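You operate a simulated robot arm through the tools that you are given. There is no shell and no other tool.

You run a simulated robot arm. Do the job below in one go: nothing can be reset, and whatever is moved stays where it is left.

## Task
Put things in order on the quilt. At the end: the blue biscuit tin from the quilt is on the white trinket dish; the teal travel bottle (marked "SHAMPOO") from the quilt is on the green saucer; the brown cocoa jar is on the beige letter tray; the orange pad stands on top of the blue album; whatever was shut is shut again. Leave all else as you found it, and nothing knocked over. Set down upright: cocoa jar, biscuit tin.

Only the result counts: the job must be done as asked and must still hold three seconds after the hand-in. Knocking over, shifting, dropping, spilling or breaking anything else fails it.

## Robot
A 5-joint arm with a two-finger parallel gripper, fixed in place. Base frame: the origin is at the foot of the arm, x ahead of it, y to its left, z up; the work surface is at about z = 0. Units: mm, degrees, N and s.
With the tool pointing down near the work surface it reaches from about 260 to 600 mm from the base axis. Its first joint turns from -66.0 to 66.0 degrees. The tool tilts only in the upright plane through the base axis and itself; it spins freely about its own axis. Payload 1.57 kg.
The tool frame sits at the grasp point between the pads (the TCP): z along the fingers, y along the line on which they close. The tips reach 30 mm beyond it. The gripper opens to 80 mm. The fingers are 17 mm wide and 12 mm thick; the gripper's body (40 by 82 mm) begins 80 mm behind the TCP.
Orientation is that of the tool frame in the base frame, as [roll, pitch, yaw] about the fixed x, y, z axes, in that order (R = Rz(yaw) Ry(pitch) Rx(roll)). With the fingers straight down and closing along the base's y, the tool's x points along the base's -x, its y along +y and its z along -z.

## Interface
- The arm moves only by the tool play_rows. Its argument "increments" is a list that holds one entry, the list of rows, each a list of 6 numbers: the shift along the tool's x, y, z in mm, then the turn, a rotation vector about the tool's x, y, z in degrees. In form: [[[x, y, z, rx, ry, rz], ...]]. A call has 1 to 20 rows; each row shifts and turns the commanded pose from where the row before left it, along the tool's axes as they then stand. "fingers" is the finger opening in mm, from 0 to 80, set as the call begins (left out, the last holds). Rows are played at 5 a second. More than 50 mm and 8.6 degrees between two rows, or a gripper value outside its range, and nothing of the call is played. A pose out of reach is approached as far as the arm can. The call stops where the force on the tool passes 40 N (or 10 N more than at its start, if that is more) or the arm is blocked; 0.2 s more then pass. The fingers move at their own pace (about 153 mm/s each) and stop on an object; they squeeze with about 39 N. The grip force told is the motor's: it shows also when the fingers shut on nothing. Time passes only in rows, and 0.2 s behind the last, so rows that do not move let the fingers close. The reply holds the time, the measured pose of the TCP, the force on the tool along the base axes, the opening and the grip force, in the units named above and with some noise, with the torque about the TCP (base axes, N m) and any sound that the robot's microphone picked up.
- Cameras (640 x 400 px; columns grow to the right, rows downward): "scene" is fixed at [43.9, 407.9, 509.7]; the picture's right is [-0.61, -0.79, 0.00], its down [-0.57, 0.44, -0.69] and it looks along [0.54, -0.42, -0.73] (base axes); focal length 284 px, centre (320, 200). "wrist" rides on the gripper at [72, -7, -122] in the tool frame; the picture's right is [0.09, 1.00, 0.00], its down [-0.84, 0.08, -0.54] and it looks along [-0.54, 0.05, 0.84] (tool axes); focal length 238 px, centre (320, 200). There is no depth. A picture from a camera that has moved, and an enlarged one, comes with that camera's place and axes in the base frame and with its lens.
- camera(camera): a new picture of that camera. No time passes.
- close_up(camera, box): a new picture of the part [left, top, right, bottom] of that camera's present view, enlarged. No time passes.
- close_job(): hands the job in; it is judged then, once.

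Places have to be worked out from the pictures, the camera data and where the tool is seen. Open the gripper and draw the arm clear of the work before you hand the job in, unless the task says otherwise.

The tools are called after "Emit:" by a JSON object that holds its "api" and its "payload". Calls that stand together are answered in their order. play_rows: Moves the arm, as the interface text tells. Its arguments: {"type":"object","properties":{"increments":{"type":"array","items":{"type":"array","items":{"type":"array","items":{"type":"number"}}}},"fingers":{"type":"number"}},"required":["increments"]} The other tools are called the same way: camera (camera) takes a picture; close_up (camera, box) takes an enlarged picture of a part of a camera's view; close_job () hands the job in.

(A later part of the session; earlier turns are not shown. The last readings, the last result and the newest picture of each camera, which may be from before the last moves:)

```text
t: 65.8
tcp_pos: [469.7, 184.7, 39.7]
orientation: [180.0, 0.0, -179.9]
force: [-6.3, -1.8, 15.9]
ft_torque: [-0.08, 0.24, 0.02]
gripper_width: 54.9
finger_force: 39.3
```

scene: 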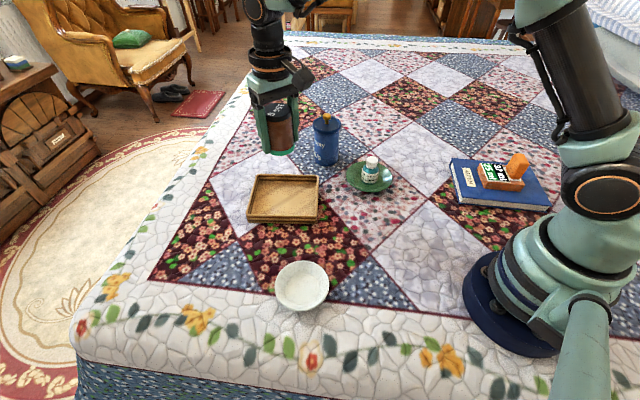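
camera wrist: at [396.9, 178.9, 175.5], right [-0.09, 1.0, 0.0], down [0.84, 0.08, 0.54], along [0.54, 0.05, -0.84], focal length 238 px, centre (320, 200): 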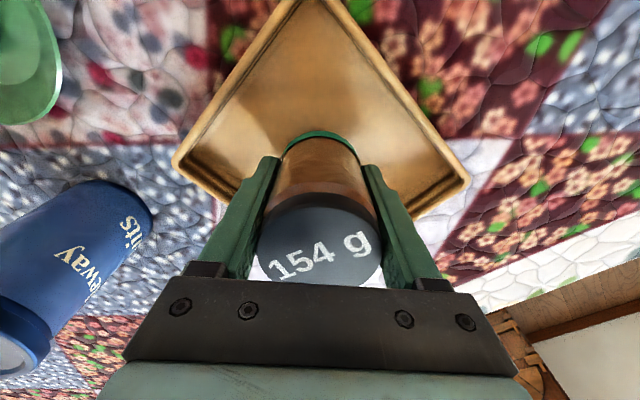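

Contact with the tray floor at +16 N. I ease off 0.8 mm, open to 68 mm, and check.

Emit:
{"api": "play_rows", "payload": {"increments": [[[0, 0, -0.8, 0, 0, 0], [0, 0, 0, 0, 0, 0]]]}}

Emit:
{"api": "play_rows", "payload": {"increments": [[[0, 0, 0, 0, 0, 0], [0, 0, 0, 0, 0, 0]]], "fingers": 68}}

Emit:
{"api": "close_up", "payload": {"camera": "scene", "box": [240, 150, 330, 230]}}

Emit:
{"api": "camera", "payload": {"camera": "wrist"}}

```text
t: 66.4
tcp_pos: [469.6, 184.4, 39.1]
orientation: [-180.0, 0.1, -179.9]
force: [-2.3, 2.1, 7.6]
ft_torque: [-0.03, 0.17, -0.02]
gripper_width: 54.7
finger_force: 39.2
```

```text
t: 67.0
tcp_pos: [468.8, 183.7, 39.4]
orientation: [-180.0, 0.1, -179.8]
force: [0.1, -1.1, 0.1]
ft_torque: [0.04, 0.0, 0.01]
gripper_width: 68.1
finger_force: 0.1
```

```text
5.00 times, centred on (285, 190) of scene
camera zoom: at [43.9, 407.9, 509.7], right [-0.61, -0.79, 0.0], down [-0.57, 0.44, -0.69], along [0.54, -0.42, -0.73], focal length 1419 px, centre (495, 250)
```

zoom: 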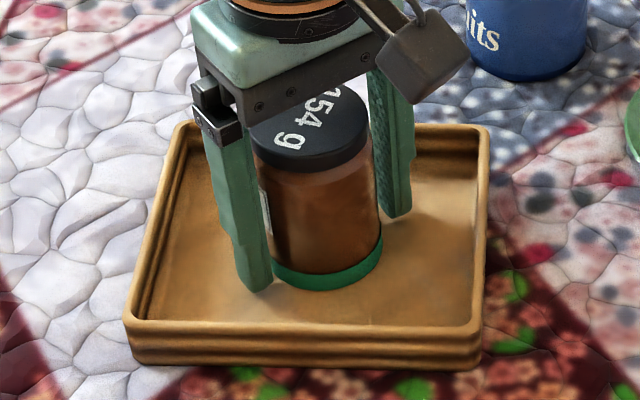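

```text
taken
camera wrist: at [397.0, 178.5, 160.3], right [-0.09, 1.0, 0.0], down [0.84, 0.08, 0.54], along [0.54, 0.05, -0.84], focal length 238 px, centre (320, 200)
```

wrist: 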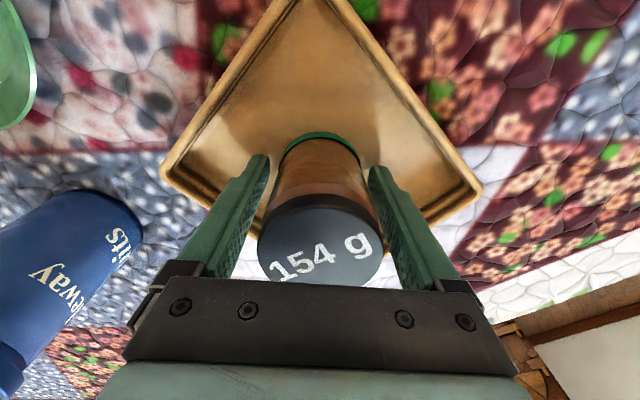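

The jar is free and upright in the tray. I rise straight up.

Emit:
{"api": "play_rows", "payload": {"increments": [[[0, 0, -5, 0, 0, 0], [0, 0, -15, 0, 0, 0], [0, 0, -30, 0, 0, 0], [0, 0, -40, 0, 0, 0], [0, 0, -40, 0, 0, 0], [0, 0, -30, 0, 0, 0], [0, 0, 0, 0, 0, 0]]]}}

Emit:
{"api": "camera", "payload": {"camera": "wrist"}}

Emit:
{"api": "camera", "payload": {"camera": "scene"}}

```text
t: 68.6
tcp_pos: [469.2, 184.9, 200.2]
orientation: [-179.9, 0.0, -179.9]
force: [0.5, 0.3, 0.0]
ft_torque: [-0.01, 0.0, -0.01]
gripper_width: 67.8
finger_force: 0.0
```

```text
taken
camera wrist: at [397.1, 178.9, 321.3], right [-0.09, 1.0, 0.0], down [0.84, 0.08, 0.54], along [0.54, 0.05, -0.84], focal length 238 px, centre (320, 200)
```

wrist: 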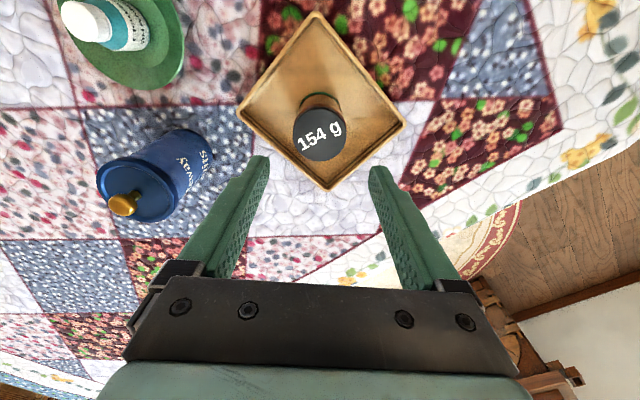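

```text
taken
```

scene: 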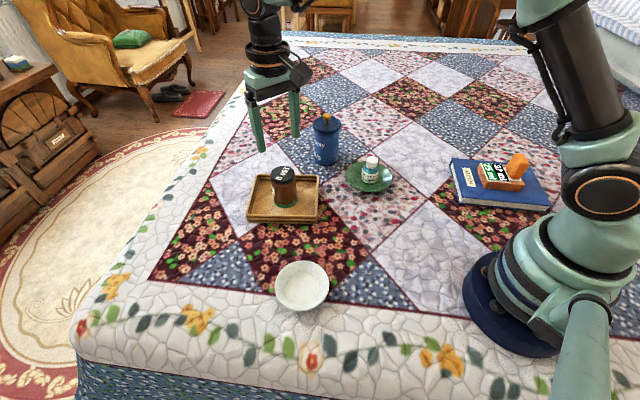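

The jar is standing in the tray. Now I move to look at the biscuit tin from above.

Emit:
{"api": "play_rows", "payload": {"increments": [[[7.8, -36.2, -5, 0, 0, 0], [7.8, -36.2, -5, 0, 0, 0], [7.8, -36.2, -5, 0, 0, 0], [7.8, -36.2, -5, 0, 0, 0], [7.8, -36.2, -5, 0, 0, 0], [0, 0, 0, 0, 0, 0]]], "fingers": 80}}

Emit:
{"api": "camera", "payload": {"camera": "wrist"}}

Emit:
{"api": "close_up", "payload": {"camera": "wrist", "box": [250, 130, 400, 270]}}

Emit:
{"api": "close_up", "payload": {"camera": "scene", "box": [290, 95, 360, 175]}}

```text
t: 70.0
tcp_pos: [429.8, 3.8, 224.9]
orientation: [180.0, 0.1, -179.9]
force: [-0.2, 0.7, -1.7]
ft_torque: [-0.02, -0.01, -0.02]
gripper_width: 80.0
finger_force: 0.0
```

```text
taken
camera wrist: at [358.2, -2.3, 345.3], right [-0.09, 1.0, 0.0], down [0.84, 0.08, 0.54], along [0.54, 0.05, -0.84], focal length 238 px, centre (320, 200)
```

wrist: 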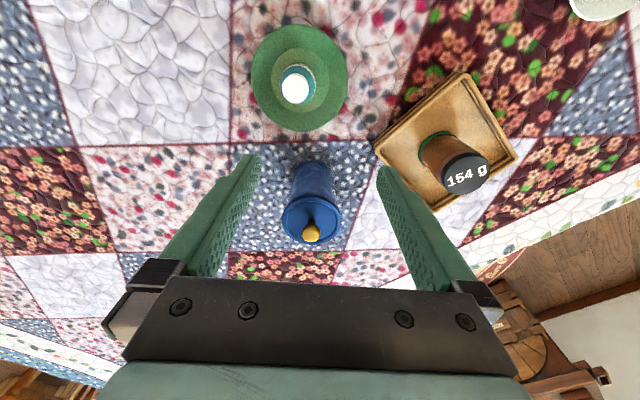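

```text
2.86 times, centred on (325, 200) of wrist
camera zoom: at [358.2, -2.3, 345.3], right [-0.09, 1.0, 0.0], down [0.84, 0.08, 0.54], along [0.54, 0.05, -0.84], focal length 681 px, centre (306, 200)
```

zoom: 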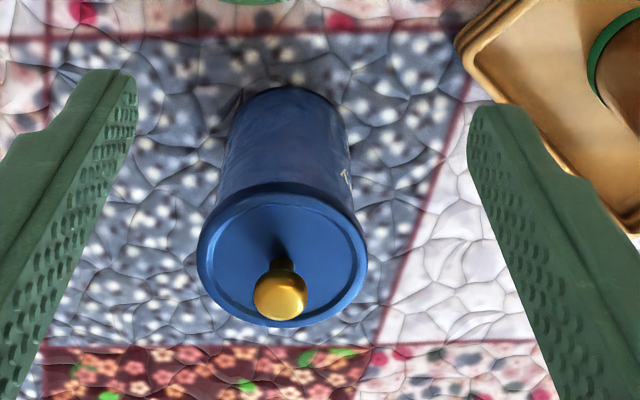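

```text
5.00 times, centred on (325, 135) of scene
camera zoom: at [43.9, 407.9, 509.7], right [-0.61, -0.79, 0.0], down [-0.57, 0.44, -0.69], along [0.54, -0.42, -0.73], focal length 1419 px, centre (295, 525)
```

zoom: 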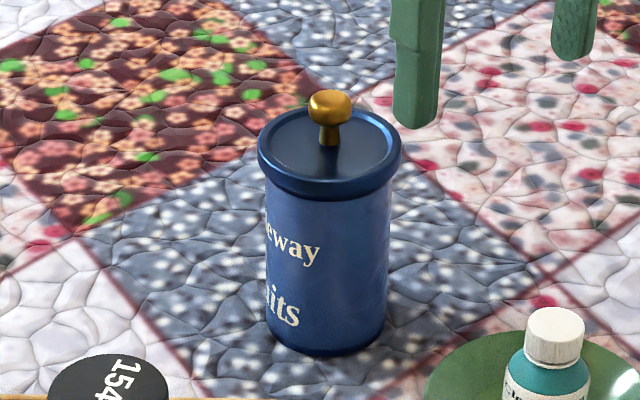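

The tin's lid is about 74 mm wide and overhangs the roughly 64 mm body, so a straight-down grip would squeeze only the lid. I'll spin the tool 180° and tilt it about 45° outward so the fingers slip under the lid onto the body.

Emit:
{"api": "play_rows", "payload": {"increments": [[[0, -2.7, 0, 0, 0, 8.5586], [0, 0, 0, 0, 0, 8.5586], [0, 0, 0, 0, 0, 8.5586], [0, 0, 0, 0, 0, 8.5586], [0, 0, 0, 0, 0, 8.5586], [0, 0, 0, 0, 0, 8.5586], [0, 0, 0, 0, 0, 8.5586], [0, 0, 0, 0, 0, 8.5586], [0, 0, 0, 0, 0, 8.5586], [0, 0, 0, 0, 0, 8.5586], [0, 0, 0, 0, 0, 8.5586], [0, 0, 0, 0, 0, 8.5586], [0, 0, 0, 0, 0, 8.5586], [0, 0, 0, 0, 0, 8.5586], [0, 0, 0, 0, 0, 8.5586], [0, 0, 0, 0, 0, 8.5586], [0, 0, 0, 0, 0, 8.5586], [0, 0, 0, 0, 0, 8.5586], [0, 0, 0, 0, 0, 8.5586], [0, 0, 0, 0, 0, 8.5586]]]}}

Emit:
{"api": "play_rows", "payload": {"increments": [[[0, 0, 0, 0, 0, 8.5586], [0, 0, 0, 0, 0, 0]]]}}

Emit:
{"api": "camera", "payload": {"camera": "wrist"}}

Emit:
{"api": "camera", "payload": {"camera": "scene"}}

```text
t: 74.2
tcp_pos: [429.8, 0.2, 224.8]
orientation: [180.0, 0.0, 8.7]
force: [-0.6, 0.2, 0.4]
ft_torque: [0.0, 0.02, -0.02]
gripper_width: 79.8
finger_force: 0.0
```

```text
t: 74.8
tcp_pos: [426.3, -46.0, 223.8]
orientation: [179.9, -0.1, 1.3]
force: [0.2, -0.4, 1.0]
ft_torque: [-0.02, 0.02, 0.0]
gripper_width: 80.0
finger_force: 0.0
out of reach, approached as far as the arm can: row 1
```

```text
taken
camera wrist: at [498.8, -37.1, 345.6], right [0.11, -0.99, 0.0], down [-0.83, -0.1, 0.54], along [-0.54, -0.06, -0.84], focal length 238 px, centre (320, 200)
```

wrist: 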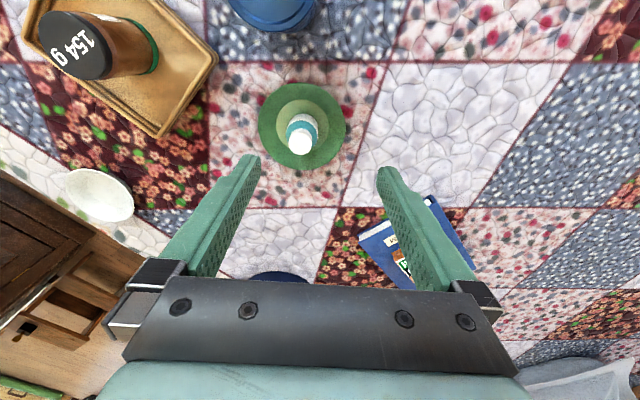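

```text
taken
```

scene: 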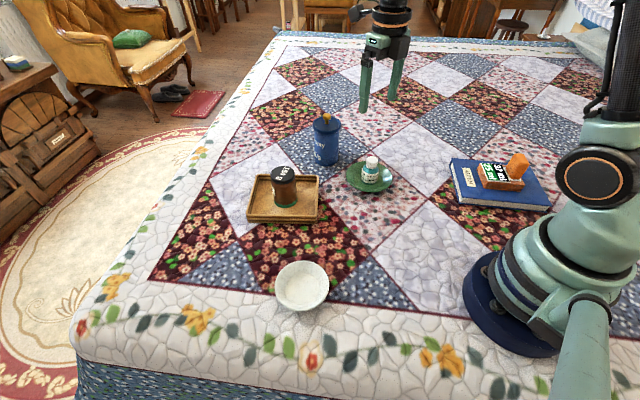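

The spin joint has a limit just short of 180°, and the arm drifted sideways to y=-46 at a safe height. I spin back two steps and see where it settles.

Emit:
{"api": "play_rows", "payload": {"increments": [[[0, 0, 0, 0, 0, -8.5586], [0, 0, 0, 0, 0, -8.5586], [0, 0, 0, 0, 0, 0]]]}}

```text
t: 75.6
tcp_pos: [426.6, -46.1, 224.2]
orientation: [180.0, -0.1, 17.6]
force: [-0.8, 0.1, 0.0]
ft_torque: [-0.02, -0.03, -0.02]
gripper_width: 79.9
finger_force: 0.0
```

The commanded pose is now the reached one, so I spin all the way back to yaw≈180 here.

Emit:
{"api": "play_rows", "payload": {"increments": [[[0, 0, 0, 0, 0, -8.55], [0, 0, 0, 0, 0, -8.55], [0, 0, 0, 0, 0, -8.55], [0, 0, 0, 0, 0, -8.55], [0, 0, 0, 0, 0, -8.55], [0, 0, 0, 0, 0, -8.55], [0, 0, 0, 0, 0, -8.55], [0, 0, 0, 0, 0, -8.55], [0, 0, 0, 0, 0, -8.55], [0, 0, 0, 0, 0, -8.55], [0, 0, 0, 0, 0, -8.55], [0, 0, 0, 0, 0, -8.55], [0, 0, 0, 0, 0, -8.55], [0, 0, 0, 0, 0, -8.55], [0, 0, 0, 0, 0, -8.55], [0, 0, 0, 0, 0, -8.55], [0, 0, 0, 0, 0, -8.55], [0, 0, 0, 0, 0, -8.55], [0, 0, 0, 0, 0, -8.55], [0, 0, 0, 0, 0, 0]]]}}

```text
t: 79.8
tcp_pos: [426.8, -47.4, 223.7]
orientation: [180.0, 0.0, -180.0]
force: [0.3, -0.2, -0.6]
ft_torque: [0.0, -0.02, 0.01]
gripper_width: 80.1
finger_force: 0.0
```

Back at yaw 180. I move nearer the tin, with the tips at about 185 and above its knob, for a precise fix on its position.

Emit:
{"api": "play_rows", "payload": {"increments": [[[-21.5, 24.75, 4, 0, 0, 0], [-21.5, 24.75, 4, 0, 0, 0], [0, 0, 0, 0, 0, 0]]]}}

Emit:
{"api": "camera", "payload": {"camera": "wrist"}}

Emit:
{"api": "close_up", "payload": {"camera": "wrist", "box": [250, 110, 390, 240]}}

```text
t: 80.6
tcp_pos: [471.6, 2.2, 216.2]
orientation: [180.0, 0.0, 179.9]
force: [-0.6, -0.1, 0.7]
ft_torque: [0.03, -0.01, -0.01]
gripper_width: 79.9
finger_force: 0.1
```

```text
taken
camera wrist: at [398.8, -2.3, 337.6], right [-0.09, 1.0, 0.0], down [0.84, 0.08, 0.54], along [0.54, 0.05, -0.84], focal length 238 px, centre (320, 200)
```

wrist: 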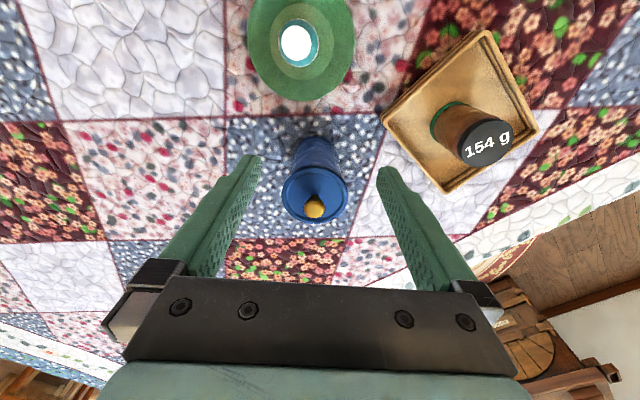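

```text
3.08 times, centred on (320, 175) of wrist
camera zoom: at [398.8, -2.3, 337.6], right [-0.09, 1.0, 0.0], down [0.84, 0.08, 0.54], along [0.54, 0.05, -0.84], focal length 733 px, centre (320, 277)
```

zoom: 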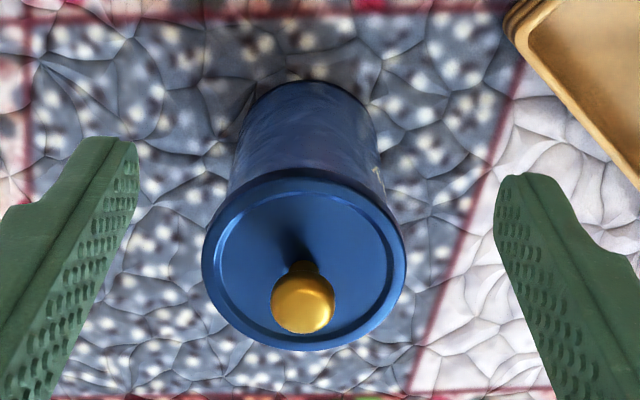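

I place the tin's axis at about (538.5, 3.1). I tilt the tool 35° outward here and check that the arm reaches it.

Emit:
{"api": "play_rows", "payload": {"increments": [[[0, 0, 0, 0, 0, -0.4], [0, 0, 0, 0, -8.5, 0], [0, 0, 0, 0, -8.5, 0], [0, 0, 0, 0, -8.5, 0], [0, 0, 0, 0, -8.5, 0], [0, 0, 0, 0, -1.0, 0], [0, 0, 0, 0, 0, 0]]]}}

Emit:
{"api": "camera", "payload": {"camera": "wrist"}}

Emit:
{"api": "camera", "payload": {"camera": "scene"}}

```text
t: 82.2
tcp_pos: [470.7, 2.6, 216.5]
orientation: [-180.0, 35.0, -179.7]
force: [-0.7, -0.5, 0.8]
ft_torque: [0.01, 0.0, -0.01]
gripper_width: 80.0
finger_force: 0.1
```

```text
taken
camera wrist: at [341.1, -3.4, 274.1], right [-0.08, 1.0, -0.05], down [0.37, 0.08, 0.92], along [0.92, 0.06, -0.38], focal length 238 px, centre (320, 200)
```

wrist: 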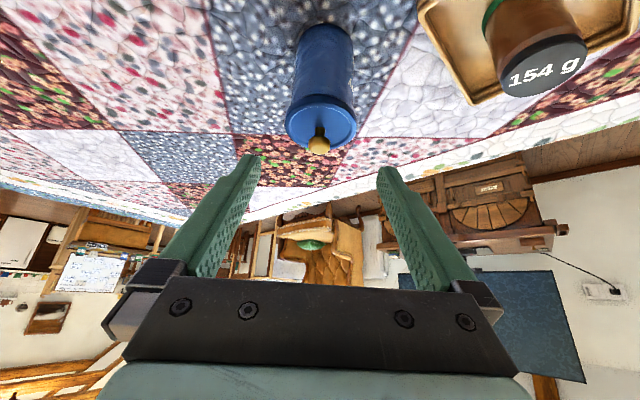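

```text
taken
```

scene: 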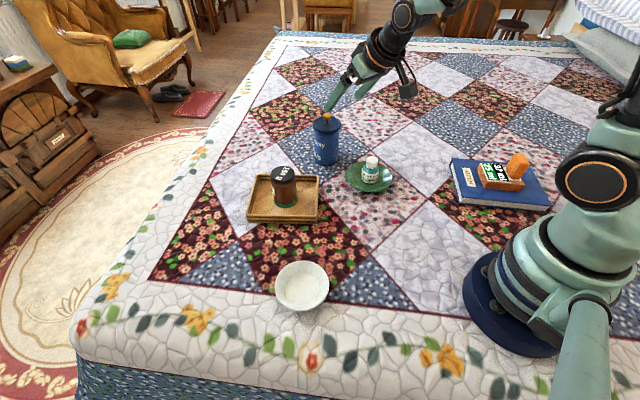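

The 35° tilt works. I move down to the pre-approach pose, about 110 mm back along the tool axis, and check.

Emit:
{"api": "play_rows", "payload": {"increments": [[[20.5, 0, 27.1, 0, 0, 0], [20.5, 0, 27.1, 0, 0, 0], [0, 0, 0, 0, 0, 0]]]}}

Emit:
{"api": "camera", "payload": {"camera": "wrist"}}

Emit:
{"api": "close_up", "payload": {"camera": "wrist", "box": [240, 30, 400, 180]}}

Emit:
{"api": "close_up", "payload": {"camera": "scene", "box": [280, 60, 440, 200]}}

```text
t: 83.0
tcp_pos: [469.3, 2.4, 148.3]
orientation: [179.9, 35.0, -179.8]
force: [0.1, 0.0, 0.4]
ft_torque: [0.04, 0.04, 0.01]
gripper_width: 80.1
finger_force: 0.1
```

```text
taken
camera wrist: at [339.9, -4.0, 206.3], right [-0.08, 1.0, -0.05], down [0.37, 0.08, 0.92], along [0.92, 0.05, -0.38], focal length 238 px, centre (320, 200)
```

wrist: 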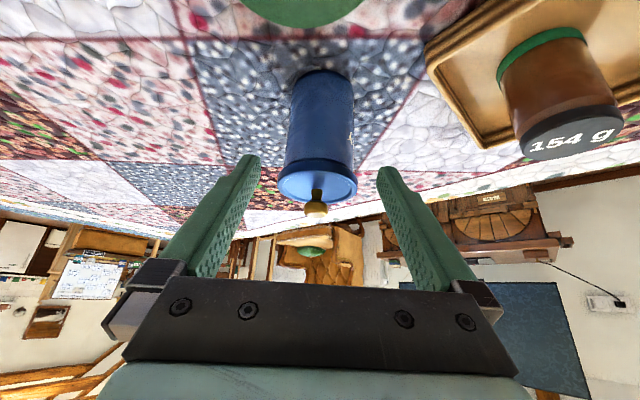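

```text
2.67 times, centred on (320, 105) of wrist
camera zoom: at [339.9, -4.0, 206.3], right [-0.08, 1.0, -0.05], down [0.37, 0.08, 0.92], along [0.92, 0.05, -0.38], focal length 636 px, centre (320, 453)
```

zoom: 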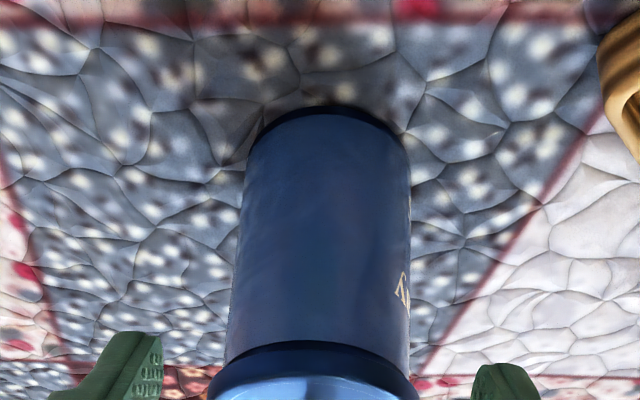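

```text
2.86 times, centred on (360, 130) of scene
camera zoom: at [43.9, 407.9, 509.7], right [-0.61, -0.79, 0.0], down [-0.57, 0.44, -0.69], along [0.54, -0.42, -0.73], focal length 811 px, centre (206, 400)
```

zoom: 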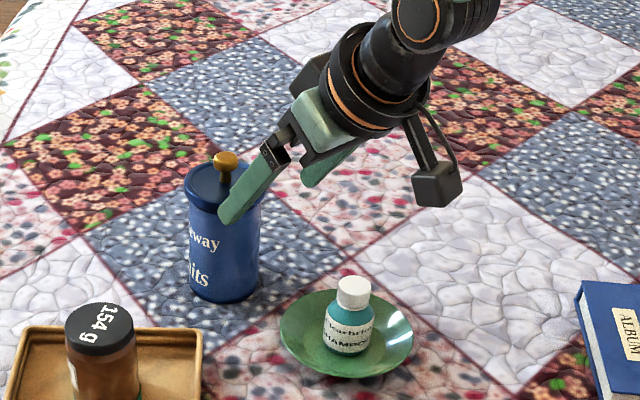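

The tin's axis is within 1 mm of the gripper's mid-plane. I advance 75 mm along the tool axis, then check clearance to the lid and to the bottle below the camera.

Emit:
{"api": "play_rows", "payload": {"increments": [[[0, 0.4, 20, 0, 0, 0], [0, 0, 20, 0, 0, 0], [0, 0, 20, 0, 0, 0], [0, 0, 15, 0, 0, 0], [0, 0, 0, 0, 0, 0]]]}}

Emit:
{"api": "camera", "payload": {"camera": "wrist"}}

Emit:
{"api": "close_up", "payload": {"camera": "scene", "box": [280, 60, 440, 200]}}

```text
t: 84.2
tcp_pos: [511.2, 3.3, 86.9]
orientation: [-180.0, 34.9, -179.7]
force: [-0.4, 0.4, 0.2]
ft_torque: [-0.04, 0.01, -0.03]
gripper_width: 80.0
finger_force: 0.2
```

```text
taken
camera wrist: at [382.3, -3.0, 144.4], right [-0.08, 1.0, -0.05], down [0.37, 0.08, 0.92], along [0.92, 0.06, -0.38], focal length 238 px, centre (320, 200)
```

wrist: 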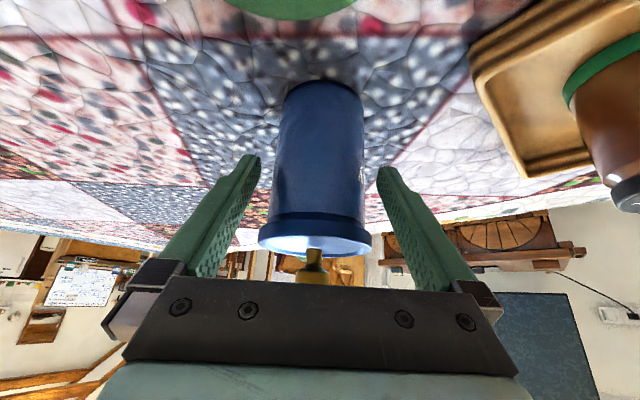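

```text
2.86 times, centred on (360, 130) of scene
camera zoom: at [43.9, 407.9, 509.7], right [-0.61, -0.79, 0.0], down [-0.57, 0.44, -0.69], along [0.54, -0.42, -0.73], focal length 811 px, centre (206, 400)
```

zoom: 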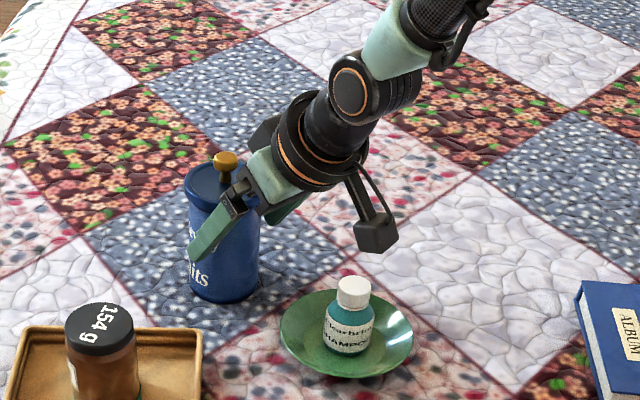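

Clearances look good on the lid, knob and bottle. I advance the remaining 35 mm.

Emit:
{"api": "play_rows", "payload": {"increments": [[[0, 0, 12, 0, 0, 0], [0, 0, 10, 0, 0, 0], [0, 0, 8, 0, 0, 0], [0, 0, 5, 0, 0, 0], [0, 0, 0, 0, 0, 0]]]}}

Emit:
{"api": "camera", "payload": {"camera": "wrist"}}

Emit:
{"api": "close_up", "payload": {"camera": "scene", "box": [280, 80, 420, 200]}}

```text
t: 85.4
tcp_pos: [531.1, 4.9, 59.1]
orientation: [180.0, 35.0, -179.6]
force: [0.7, 0.8, -0.1]
ft_torque: [0.0, -0.01, 0.01]
gripper_width: 80.0
finger_force: 0.1
```

```text
taken
camera wrist: at [402.0, -2.6, 116.3], right [-0.08, 1.0, -0.05], down [0.37, 0.08, 0.92], along [0.92, 0.06, -0.38], focal length 238 px, centre (320, 200)
```

wrist: 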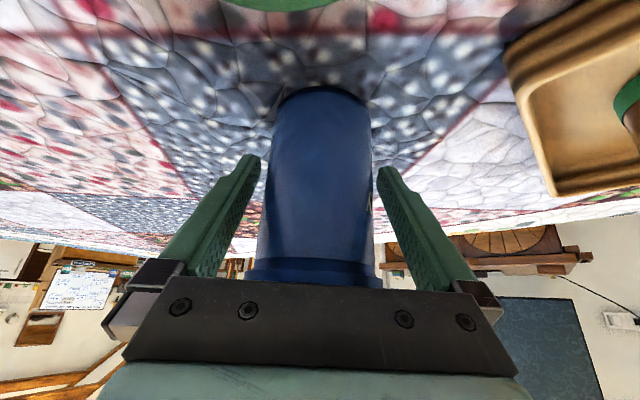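

```text
3.33 times, centred on (350, 140) of scene
camera zoom: at [43.9, 407.9, 509.7], right [-0.61, -0.79, 0.0], down [-0.57, 0.44, -0.69], along [0.54, -0.42, -0.73], focal length 946 px, centre (220, 400)
```

zoom: 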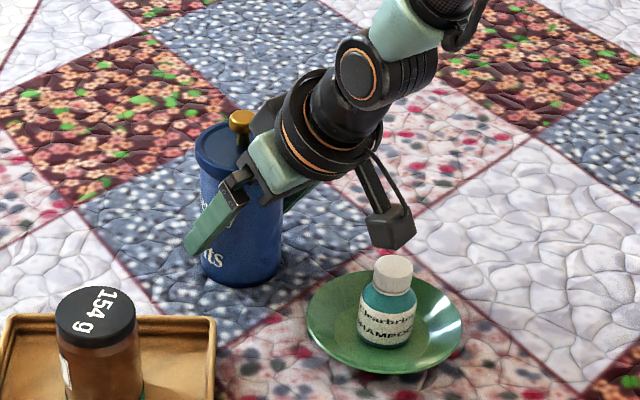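

The fingers are around the body, under the lid. I close in two steps to grip the tin.

Emit:
{"api": "play_rows", "payload": {"increments": [[[0, 0, 0, 0, 0, 0], [0, 0, 0, 0, 0, 0]]], "fingers": 71}}

Emit:
{"api": "play_rows", "payload": {"increments": [[[0, 0, 0, 0, 0, 0], [0, 0, 0, 0, 0, 0], [0, 0, 0, 0, 0, 0]]], "fingers": 50}}

Emit:
{"api": "camera", "payload": {"camera": "wrist"}}

Emit:
{"api": "close_up", "payload": {"camera": "scene", "box": [290, 100, 370, 180]}}

```text
t: 86.0
tcp_pos: [532.1, 3.6, 58.0]
orientation: [-179.9, 35.0, -179.7]
force: [-0.6, 0.0, -0.5]
ft_torque: [0.0, 0.01, 0.02]
gripper_width: 71.0
finger_force: 0.1
```

```text
t: 86.8
tcp_pos: [530.7, 2.7, 57.2]
orientation: [180.0, 35.1, -179.7]
force: [-1.3, -0.3, 0.9]
ft_torque: [0.01, 0.05, -0.02]
gripper_width: 65.4
finger_force: 38.9
```

```text
taken
camera wrist: at [401.9, -2.6, 116.3], right [-0.08, 1.0, -0.05], down [0.37, 0.08, 0.92], along [0.92, 0.06, -0.38], focal length 238 px, centre (320, 200)
```

wrist: 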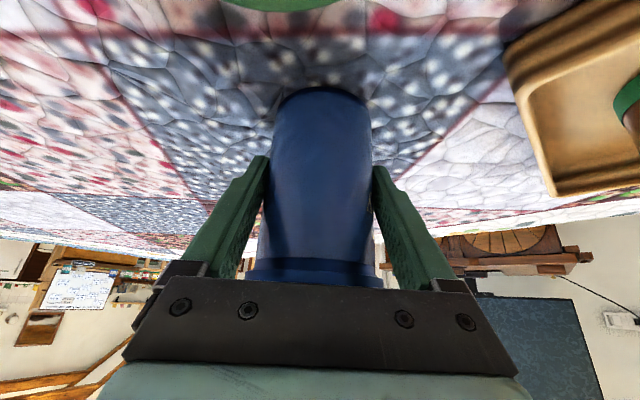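

```text
5.00 times, centred on (330, 140) of scene
camera zoom: at [43.9, 407.9, 509.7], right [-0.61, -0.79, 0.0], down [-0.57, 0.44, -0.69], along [0.54, -0.42, -0.73], focal length 1419 px, centre (270, 500)
```

zoom: 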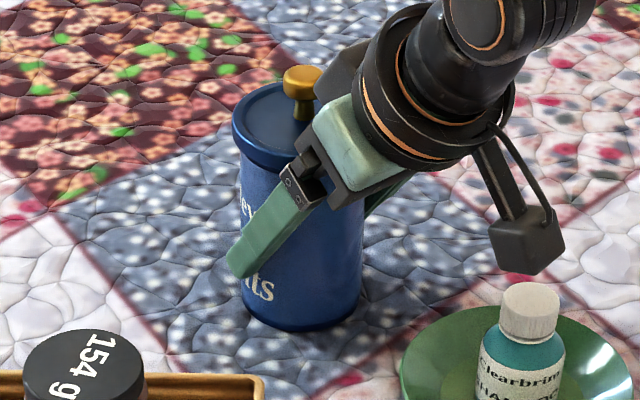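

The grip is on the body at 65.4 mm, with the lid untouched. I lift 12 mm straight up and check that the tin comes along without slipping.

Emit:
{"api": "play_rows", "payload": {"increments": [[[-1.15, 0, -1.64, 0, 0, 0], [-2.3, 0, -3.28, 0, 0, 0], [-3.44, 0, -4.91, 0, 0, 0], [0, 0, 0, 0, 0, 0]]]}}

Emit:
{"api": "close_up", "payload": {"camera": "scene", "box": [290, 100, 370, 180]}}

Emit:
{"api": "camera", "payload": {"camera": "wrist"}}

```text
t: 87.8
tcp_pos: [530.7, 4.3, 69.1]
orientation: [180.0, 35.0, -179.7]
force: [0.3, -0.3, -2.2]
ft_torque: [0.02, 0.02, -0.01]
gripper_width: 65.4
finger_force: 38.8
```

```text
5.00 times, centred on (330, 140) of scene
camera zoom: at [43.9, 407.9, 509.7], right [-0.61, -0.79, 0.0], down [-0.57, 0.44, -0.69], along [0.54, -0.42, -0.73], focal length 1419 px, centre (270, 500)
```

zoom: 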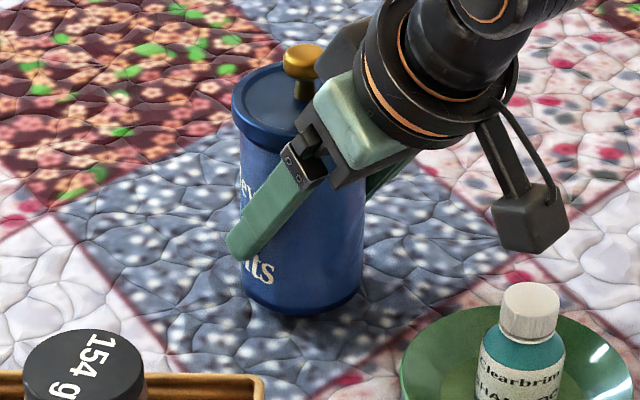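

```text
taken
camera wrist: at [401.8, -2.7, 128.1], right [-0.08, 1.0, -0.05], down [0.37, 0.08, 0.92], along [0.92, 0.06, -0.38], focal length 238 px, centre (320, 200)
```

wrist: 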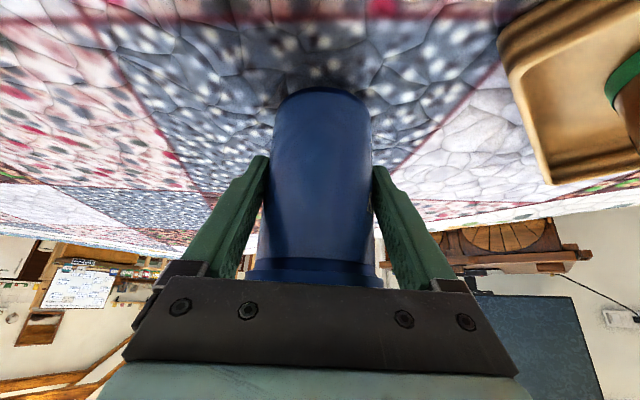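

The tin is held and lifted, weighing about 2.5 N and upright. I raise it 100 mm, then draw it radially inward, well above the bottle.

Emit:
{"api": "play_rows", "payload": {"increments": [[[-8.6, 0, -12.3, 0, 0, 0], [-14.35, 0, -20.5, 0, 0, 0], [-14.35, 0, -20.5, 0, 0, 0], [-14.35, 0, -20.5, 0, 0, 0], [-5.74, 0, -8.2, 0, 0, 0], [0, 0, 0, 0, 0, 0]]]}}

Emit:
{"api": "camera", "payload": {"camera": "scene"}}

Emit:
{"api": "camera", "payload": {"camera": "wrist"}}

```text
t: 89.2
tcp_pos: [529.5, 3.6, 170.0]
orientation: [179.9, 35.0, -179.7]
force: [-0.2, 0.7, -2.4]
ft_torque: [0.0, 0.05, 0.0]
gripper_width: 65.3
finger_force: 38.6
```

```text
taken
```

scene: 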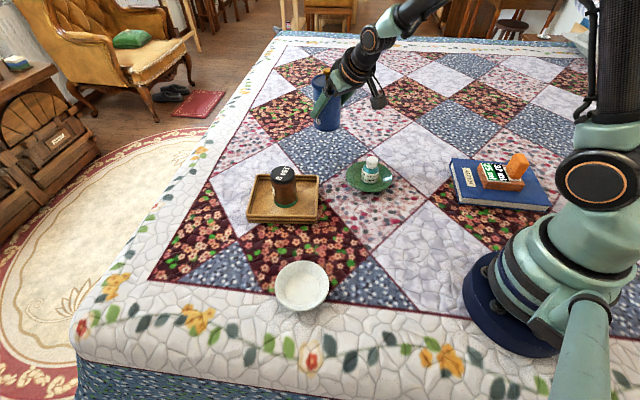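

```text
taken
camera wrist: at [401.4, -2.2, 227.9], right [-0.08, 1.0, -0.05], down [0.37, 0.08, 0.92], along [0.92, 0.06, -0.38], focal length 238 px, centre (320, 200)
```

wrist: 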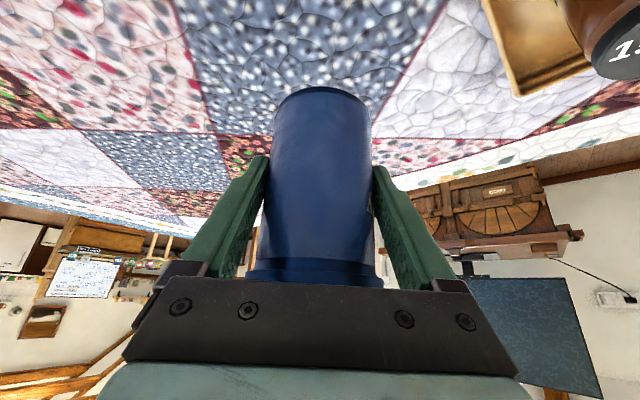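

The tin hasn't moved in the grip. I draw it inward to r≈378.

Emit:
{"api": "play_rows", "payload": {"increments": [[[20.97, 0, -14.69, 0, 0, 0], [20.97, 0, -14.69, 0, 0, 0], [20.97, 0, -14.69, 0, 0, 0], [20.97, 0, -14.69, 0, 0, 0], [20.97, 0, -14.69, 0, 0, 0], [20.97, 0, -14.69, 0, 0, 0], [0, 0, 0, 0, 0, 0]]]}}

Emit:
{"api": "camera", "payload": {"camera": "scene"}}

```text
t: 90.8
tcp_pos: [375.6, 4.6, 168.8]
orientation: [179.8, 35.0, -179.7]
force: [0.5, -1.0, -2.1]
ft_torque: [0.0, 0.04, -0.05]
gripper_width: 65.0
finger_force: 38.9
```

```text
taken
```

scene: 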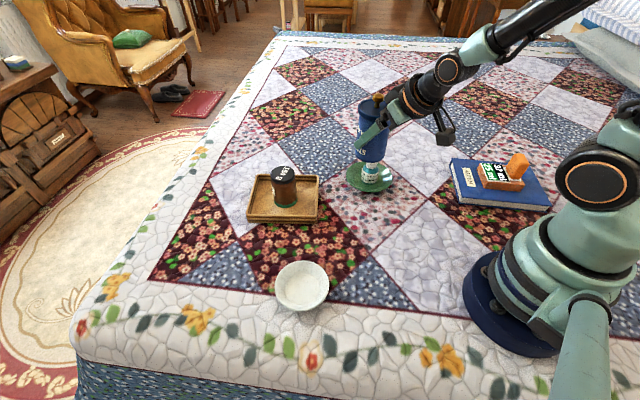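

Now I swing around the base by 47.4°, keeping the tilt in the radial plane so the tin stays upright.

Emit:
{"api": "play_rows", "payload": {"increments": [[[0.7335, 25.97, -0.514, -2.2657, 0, -3.2358], [0.7335, 25.97, -0.514, -2.2657, 0, -3.2358], [0.7335, 25.97, -0.514, -2.2657, 0, -3.2358], [0.7335, 25.97, -0.514, -2.2657, 0, -3.2358], [0.7335, 25.97, -0.514, -2.2657, 0, -3.2358], [0.7335, 25.97, -0.514, -2.2657, 0, -3.2358], [0.7335, 25.97, -0.514, -2.2657, 0, -3.2358], [0.7335, 25.97, -0.514, -2.2657, 0, -3.2358], [0.7335, 25.97, -0.514, -2.2657, 0, -3.2358], [0.7335, 25.97, -0.514, -2.2657, 0, -3.2358], [0.7335, 25.97, -0.514, -2.2657, 0, -3.2358], [0.7335, 25.97, -0.514, -2.2657, 0, -3.2358], [0, 0, 0, 0, 0, 0]]]}}

Emit:
{"api": "camera", "payload": {"camera": "scene"}}

Emit:
{"api": "camera", "payload": {"camera": "wrist"}}

```text
t: 93.6
tcp_pos: [253.0, 280.0, 170.7]
orientation: [179.9, 35.0, -132.2]
force: [-0.2, 0.3, -1.3]
ft_torque: [0.0, -0.01, 0.0]
gripper_width: 65.5
finger_force: 38.7
```

```text
taken
```

scene: 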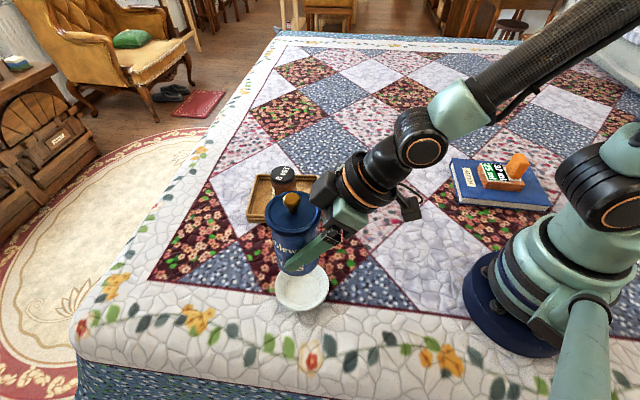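

```text
taken
camera wrist: at [171.6, 181.6, 228.6], right [-0.79, 0.61, -0.05], down [0.19, 0.33, 0.92], along [0.58, 0.72, -0.38], focal length 238 px, centre (320, 200)
```

wrist: 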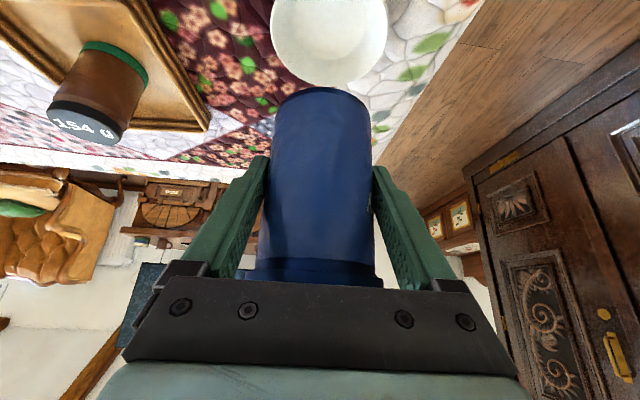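

The tin is beside and above the dish. I look closely at the dish from both cameras to align precisely.

Emit:
{"api": "close_up", "payload": {"camera": "wrist", "box": [240, 0, 420, 110]}}

Emit:
{"api": "close_up", "payload": {"camera": "scene", "box": [250, 180, 350, 320]}}

```text
3.56 times, centred on (330, 55) of wrist
camera zoom: at [171.6, 181.6, 228.6], right [-0.79, 0.61, -0.05], down [0.19, 0.33, 0.92], along [0.58, 0.72, -0.38], focal length 848 px, centre (284, 716)
```

zoom: 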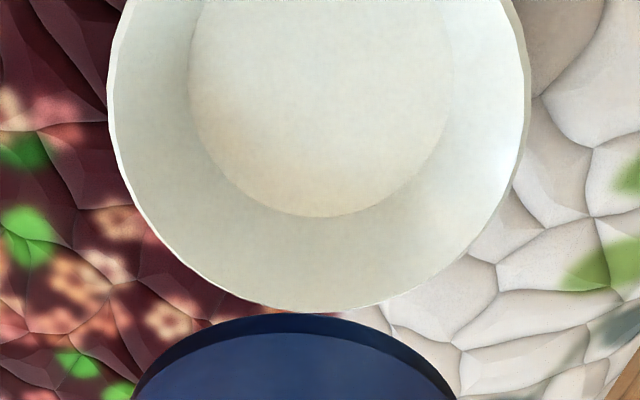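

```text
2.86 times, centred on (300, 250) of scene
camera zoom: at [43.9, 407.9, 509.7], right [-0.61, -0.79, 0.0], down [-0.57, 0.44, -0.69], along [0.54, -0.42, -0.73], focal length 811 px, centre (377, 57)
```

zoom: 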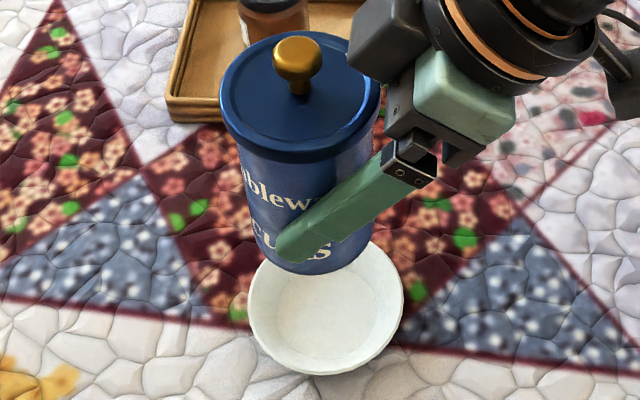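

The dish centre and tin axis already agree within about 2 mm. I lower the tin to about 15 mm above the rim and re-measure.

Emit:
{"api": "play_rows", "payload": {"increments": [[[11.48, 0, 16.38, 0, 0, 0], [13.78, 0, 19.66, 0, 0, 0], [11.48, 0, 16.38, 0, 0, 0], [4.6, 0, 6.55, 0, 0, 0], [0, 0, 0, 0, 0, 0]]]}}

Emit:
{"api": "camera", "payload": {"camera": "wrist"}}

Emit:
{"api": "close_up", "payload": {"camera": "wrist", "box": [240, 0, 420, 110]}}

Emit:
{"api": "close_up", "payload": {"camera": "scene", "box": [250, 200, 350, 320]}}

```text
t: 94.8
tcp_pos: [253.7, 280.4, 99.1]
orientation: [180.0, 35.0, -132.1]
force: [0.3, 0.1, -2.2]
ft_torque: [0.0, 0.0, 0.0]
gripper_width: 65.3
finger_force: 39.3
```

```text
taken
camera wrist: at [171.7, 181.4, 156.7], right [-0.79, 0.61, -0.05], down [0.19, 0.33, 0.92], along [0.58, 0.72, -0.38], focal length 238 px, centre (320, 200)
```

wrist: 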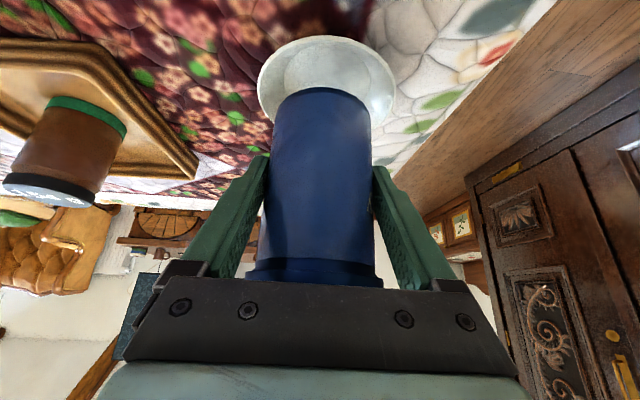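

```text
3.56 times, centred on (330, 55) of wrist
camera zoom: at [171.7, 181.4, 156.7], right [-0.79, 0.61, -0.05], down [0.19, 0.33, 0.92], along [0.58, 0.72, -0.38], focal length 848 px, centre (284, 716)
```

zoom: 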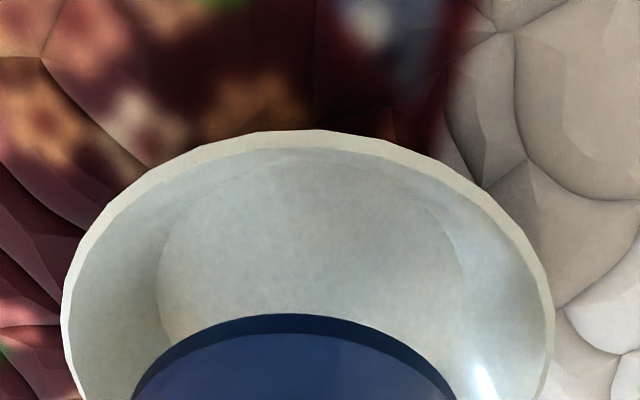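

```text
3.33 times, centred on (300, 260) of scene
camera zoom: at [43.9, 407.9, 509.7], right [-0.61, -0.79, 0.0], down [-0.57, 0.44, -0.69], along [0.54, -0.42, -0.73], focal length 946 px, centre (387, 0)
```

zoom: 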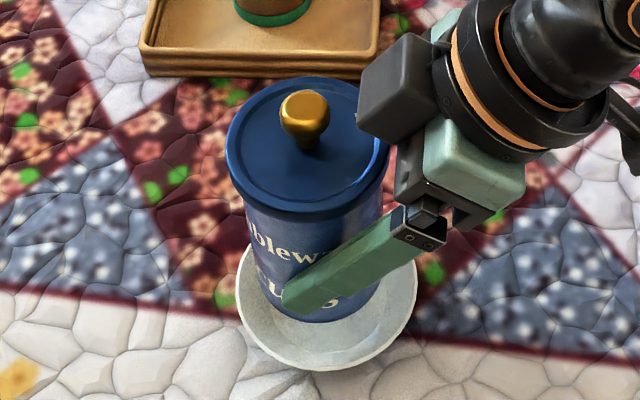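

Both views agree that the tin should shift about 1.7 mm inward and 0.8 mm sideways. I apply that and lower it to about 10 mm above the dish floor.

Emit:
{"api": "play_rows", "payload": {"increments": [[[1.39, 0.8, -0.98, 0, 0, 0], [5.74, 0, 8.2, 0, 0, 0], [5.74, 0, 8.2, 0, 0, 0], [3.44, 0, 4.9, 0, 0, 0], [0, 0, 0, 0, 0, 0]]]}}

Emit:
{"api": "close_up", "payload": {"camera": "wrist", "box": [240, 20, 420, 140]}}

Emit:
{"api": "close_up", "payload": {"camera": "scene", "box": [260, 210, 340, 320]}}

```text
t: 96.0
tcp_pos: [252.8, 278.6, 71.8]
orientation: [180.0, 35.1, -132.3]
force: [-0.3, 0.1, -2.1]
ft_torque: [0.0, 0.01, -0.01]
gripper_width: 65.2
finger_force: 39.8
```

```text
3.33 times, centred on (330, 80) of wrist
camera zoom: at [170.2, 180.6, 130.5], right [-0.79, 0.61, -0.05], down [0.19, 0.33, 0.92], along [0.58, 0.72, -0.38], focal length 794 px, centre (287, 600)
```

zoom: 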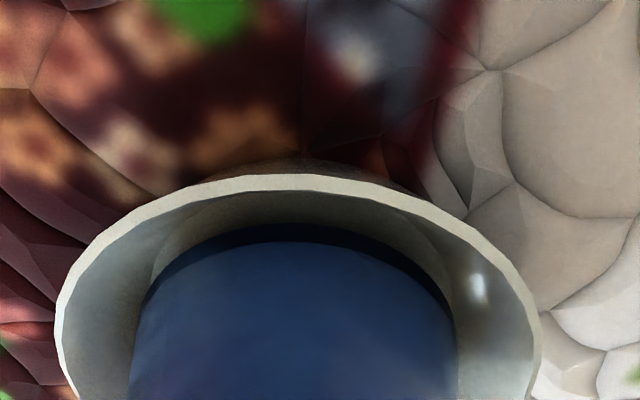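

```text
3.64 times, centred on (300, 265) of scene
camera zoom: at [43.9, 407.9, 509.7], right [-0.61, -0.79, 0.0], down [-0.57, 0.44, -0.69], along [0.54, -0.42, -0.73], focal length 1032 px, centre (393, -36)
```

zoom: 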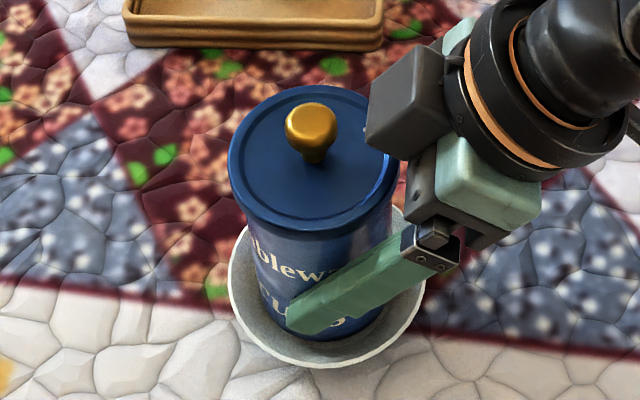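

I zoom in on the scene to compare the tin's axis with the dish's centre more precisely before setting down.

Emit:
{"api": "close_up", "payload": {"camera": "scene", "box": [310, 225, 385, 315]}}

Emit:
{"api": "close_up", "payload": {"camera": "scene", "box": [265, 260, 340, 320]}}

Emit:
{"api": "camera", "payload": {"camera": "wrist"}}

```text
4.44 times, centred on (348, 270) of scene
camera zoom: at [43.9, 407.9, 509.7], right [-0.61, -0.79, 0.0], down [-0.57, 0.44, -0.69], along [0.54, -0.42, -0.73], focal length 1262 px, centre (198, -111)
```

zoom: 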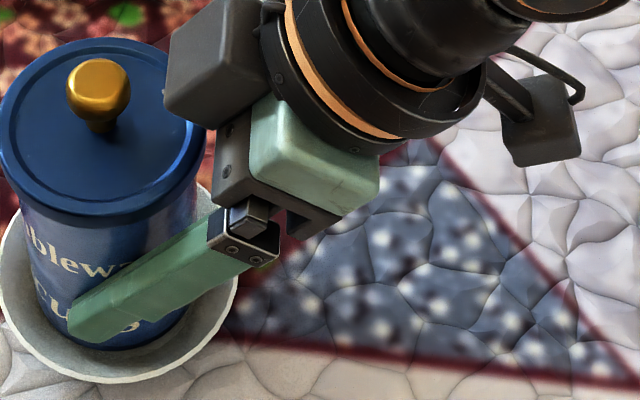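

```text
6.67 times, centred on (302, 290) of scene
camera zoom: at [43.9, 407.9, 509.7], right [-0.61, -0.79, 0.0], down [-0.57, 0.44, -0.69], along [0.54, -0.42, -0.73], focal length 1892 px, centre (437, -400)
```

zoom: 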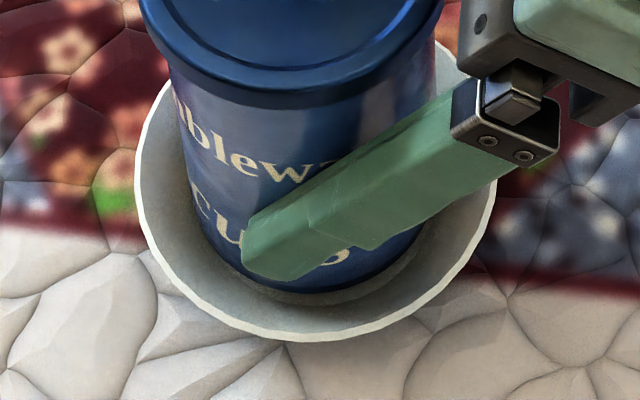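

```text
taken
camera wrist: at [170.2, 180.6, 130.5], right [-0.79, 0.61, -0.05], down [0.19, 0.33, 0.92], along [0.58, 0.72, -0.38], focal length 238 px, centre (320, 200)
```

wrist: 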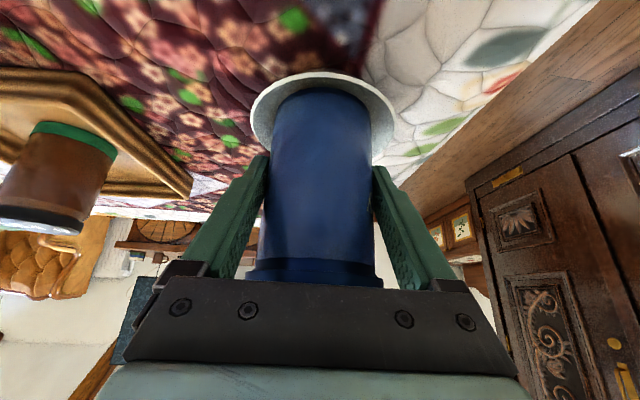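

The estimates ask for about 1 mm more inward and 0.8 mm sideways. I apply that and lower another 5 mm.

Emit:
{"api": "play_rows", "payload": {"increments": [[[0.82, 0.8, -0.57, 0, 0, 0], [1.15, 0, 1.64, 0, 0, 0], [1.72, 0, 2.46, 0, 0, 0], [0, 0, 0, 0, 0, 0]]]}}

Emit:
{"api": "close_up", "payload": {"camera": "wrist", "box": [240, 40, 420, 150]}}

Emit:
{"api": "close_up", "payload": {"camera": "scene", "box": [265, 260, 340, 320]}}

```text
t: 97.0
tcp_pos: [251.8, 278.3, 66.7]
orientation: [179.8, 35.0, -132.3]
force: [0.1, -0.4, -1.1]
ft_torque: [-0.03, 0.01, 0.02]
gripper_width: 65.1
finger_force: 39.2
```

```text
3.56 times, centred on (330, 95) of wrist
camera zoom: at [169.1, 180.5, 125.3], right [-0.79, 0.61, -0.05], down [0.2, 0.33, 0.92], along [0.58, 0.72, -0.38], focal length 848 px, centre (284, 573)
```

zoom: 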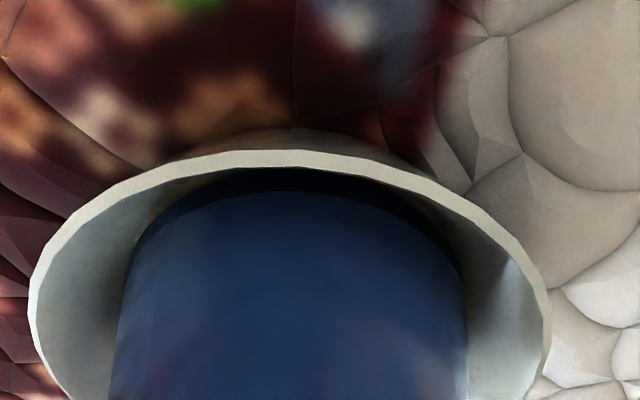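

```text
6.67 times, centred on (302, 290) of scene
camera zoom: at [43.9, 407.9, 509.7], right [-0.61, -0.79, 0.0], down [-0.57, 0.44, -0.69], along [0.54, -0.42, -0.73], focal length 1892 px, centre (437, -400)
```

zoom: 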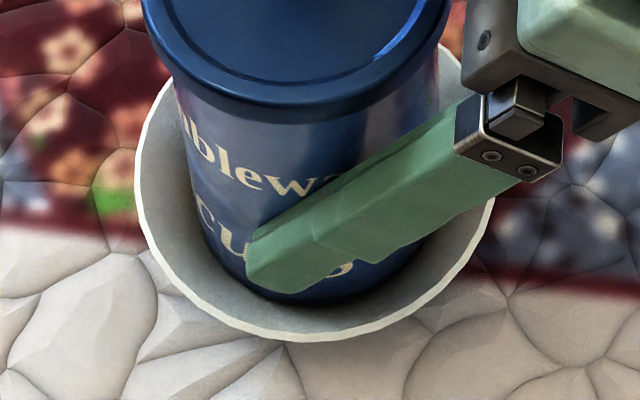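

Alignment now agrees within about 0.5 mm laterally. I continue down in small steps, reading the force each time.

Emit:
{"api": "play_rows", "payload": {"increments": [[[1.15, 0, 1.64, 0, 0, 0], [0, 0, 0, 0, 0, 0]]]}}

```text
t: 97.6
tcp_pos: [251.6, 279.6, 66.0]
orientation: [179.8, 35.1, -132.3]
force: [-2.3, -15.8, 24.9]
ft_torque: [-0.1, 0.0, 0.01]
gripper_width: 65.2
finger_force: 39.5
```

The force shows the tin's bottom edge touching the dish wall on the outer side: the reaction is inward and slightly to -e_t. I raise 2 mm, shift 1.3 mm inward and 0.8 mm back sideways, and try again.

Emit:
{"api": "play_rows", "payload": {"increments": [[[-1.15, 0, -1.64, 0, 0, 0], [1.065, -0.8, -0.746, 0, 0, 0], [0, 0, 0, 0, 0, 0]]]}}

Emit:
{"api": "play_rows", "payload": {"increments": [[[0.86, 0, 1.23, 0, 0, 0], [0, 0, 0, 0, 0, 0]]]}}

```text
t: 98.4
tcp_pos: [251.0, 277.6, 66.8]
orientation: [180.0, 35.0, -132.3]
force: [-0.5, 2.0, -0.5]
ft_torque: [0.07, 0.01, 0.01]
gripper_width: 65.4
finger_force: 39.5
```

```text
t: 99.0
tcp_pos: [250.3, 277.5, 66.0]
orientation: [179.9, 35.0, -132.1]
force: [-6.4, 0.8, 10.9]
ft_torque: [0.06, 0.07, 0.0]
gripper_width: 65.2
finger_force: 39.1
```

Emit:
{"api": "play_rows", "payload": {"increments": [[[-0.57, 0, -0.82, 0, 0, 0], [0.33, 0.4, -0.23, 0, 0, 0], [0, 0, 0, 0, 0, 0]]]}}

Emit:
{"api": "play_rows", "payload": {"increments": [[[0.57, 0, 0.82, 0, 0, 0], [0, 0, 0, 0, 0, 0]]]}}

Emit:
{"api": "close_up", "payload": {"camera": "wrist", "box": [240, 40, 420, 150]}}

Emit:
{"api": "close_up", "payload": {"camera": "scene", "box": [265, 260, 340, 320]}}

```text
t: 99.8
tcp_pos: [249.6, 276.6, 67.3]
orientation: [179.9, 34.9, -132.3]
force: [1.6, -0.3, -0.3]
ft_torque: [-0.03, -0.03, -0.03]
gripper_width: 65.6
finger_force: 39.0
```

```text
t: 100.4
tcp_pos: [250.2, 278.0, 65.4]
orientation: [-180.0, 35.1, -132.3]
force: [-1.7, -8.7, 13.2]
ft_torque: [-0.22, 0.03, -0.05]
gripper_width: 65.5
finger_force: 39.2
```

```text
3.56 times, centred on (330, 95) of wrist
camera zoom: at [168.2, 178.9, 123.9], right [-0.79, 0.61, -0.05], down [0.2, 0.33, 0.92], along [0.58, 0.72, -0.38], focal length 848 px, centre (284, 573)
```

zoom: 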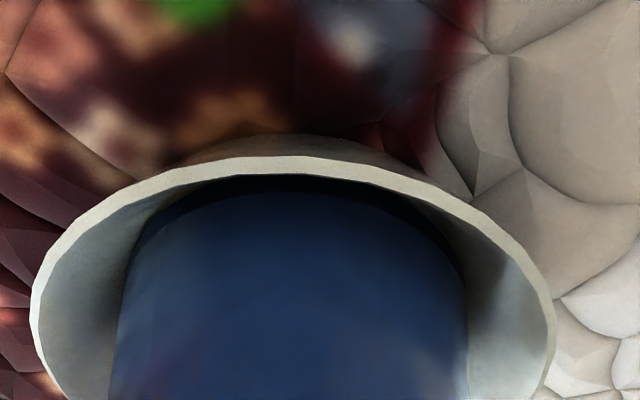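

```text
6.67 times, centred on (302, 290) of scene
camera zoom: at [43.9, 407.8, 509.7], right [-0.61, -0.79, 0.0], down [-0.57, 0.44, -0.69], along [0.54, -0.42, -0.73], focal length 1892 px, centre (437, -400)
```

zoom: 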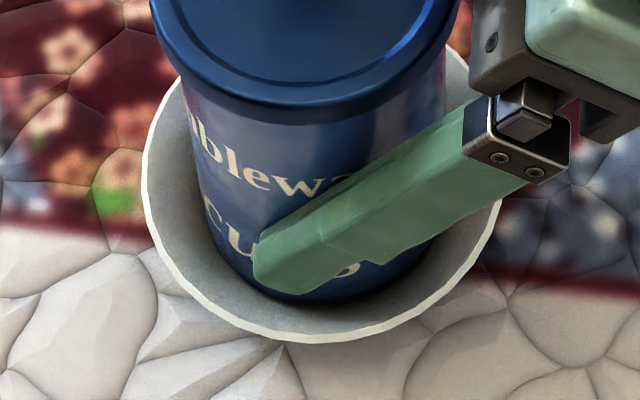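

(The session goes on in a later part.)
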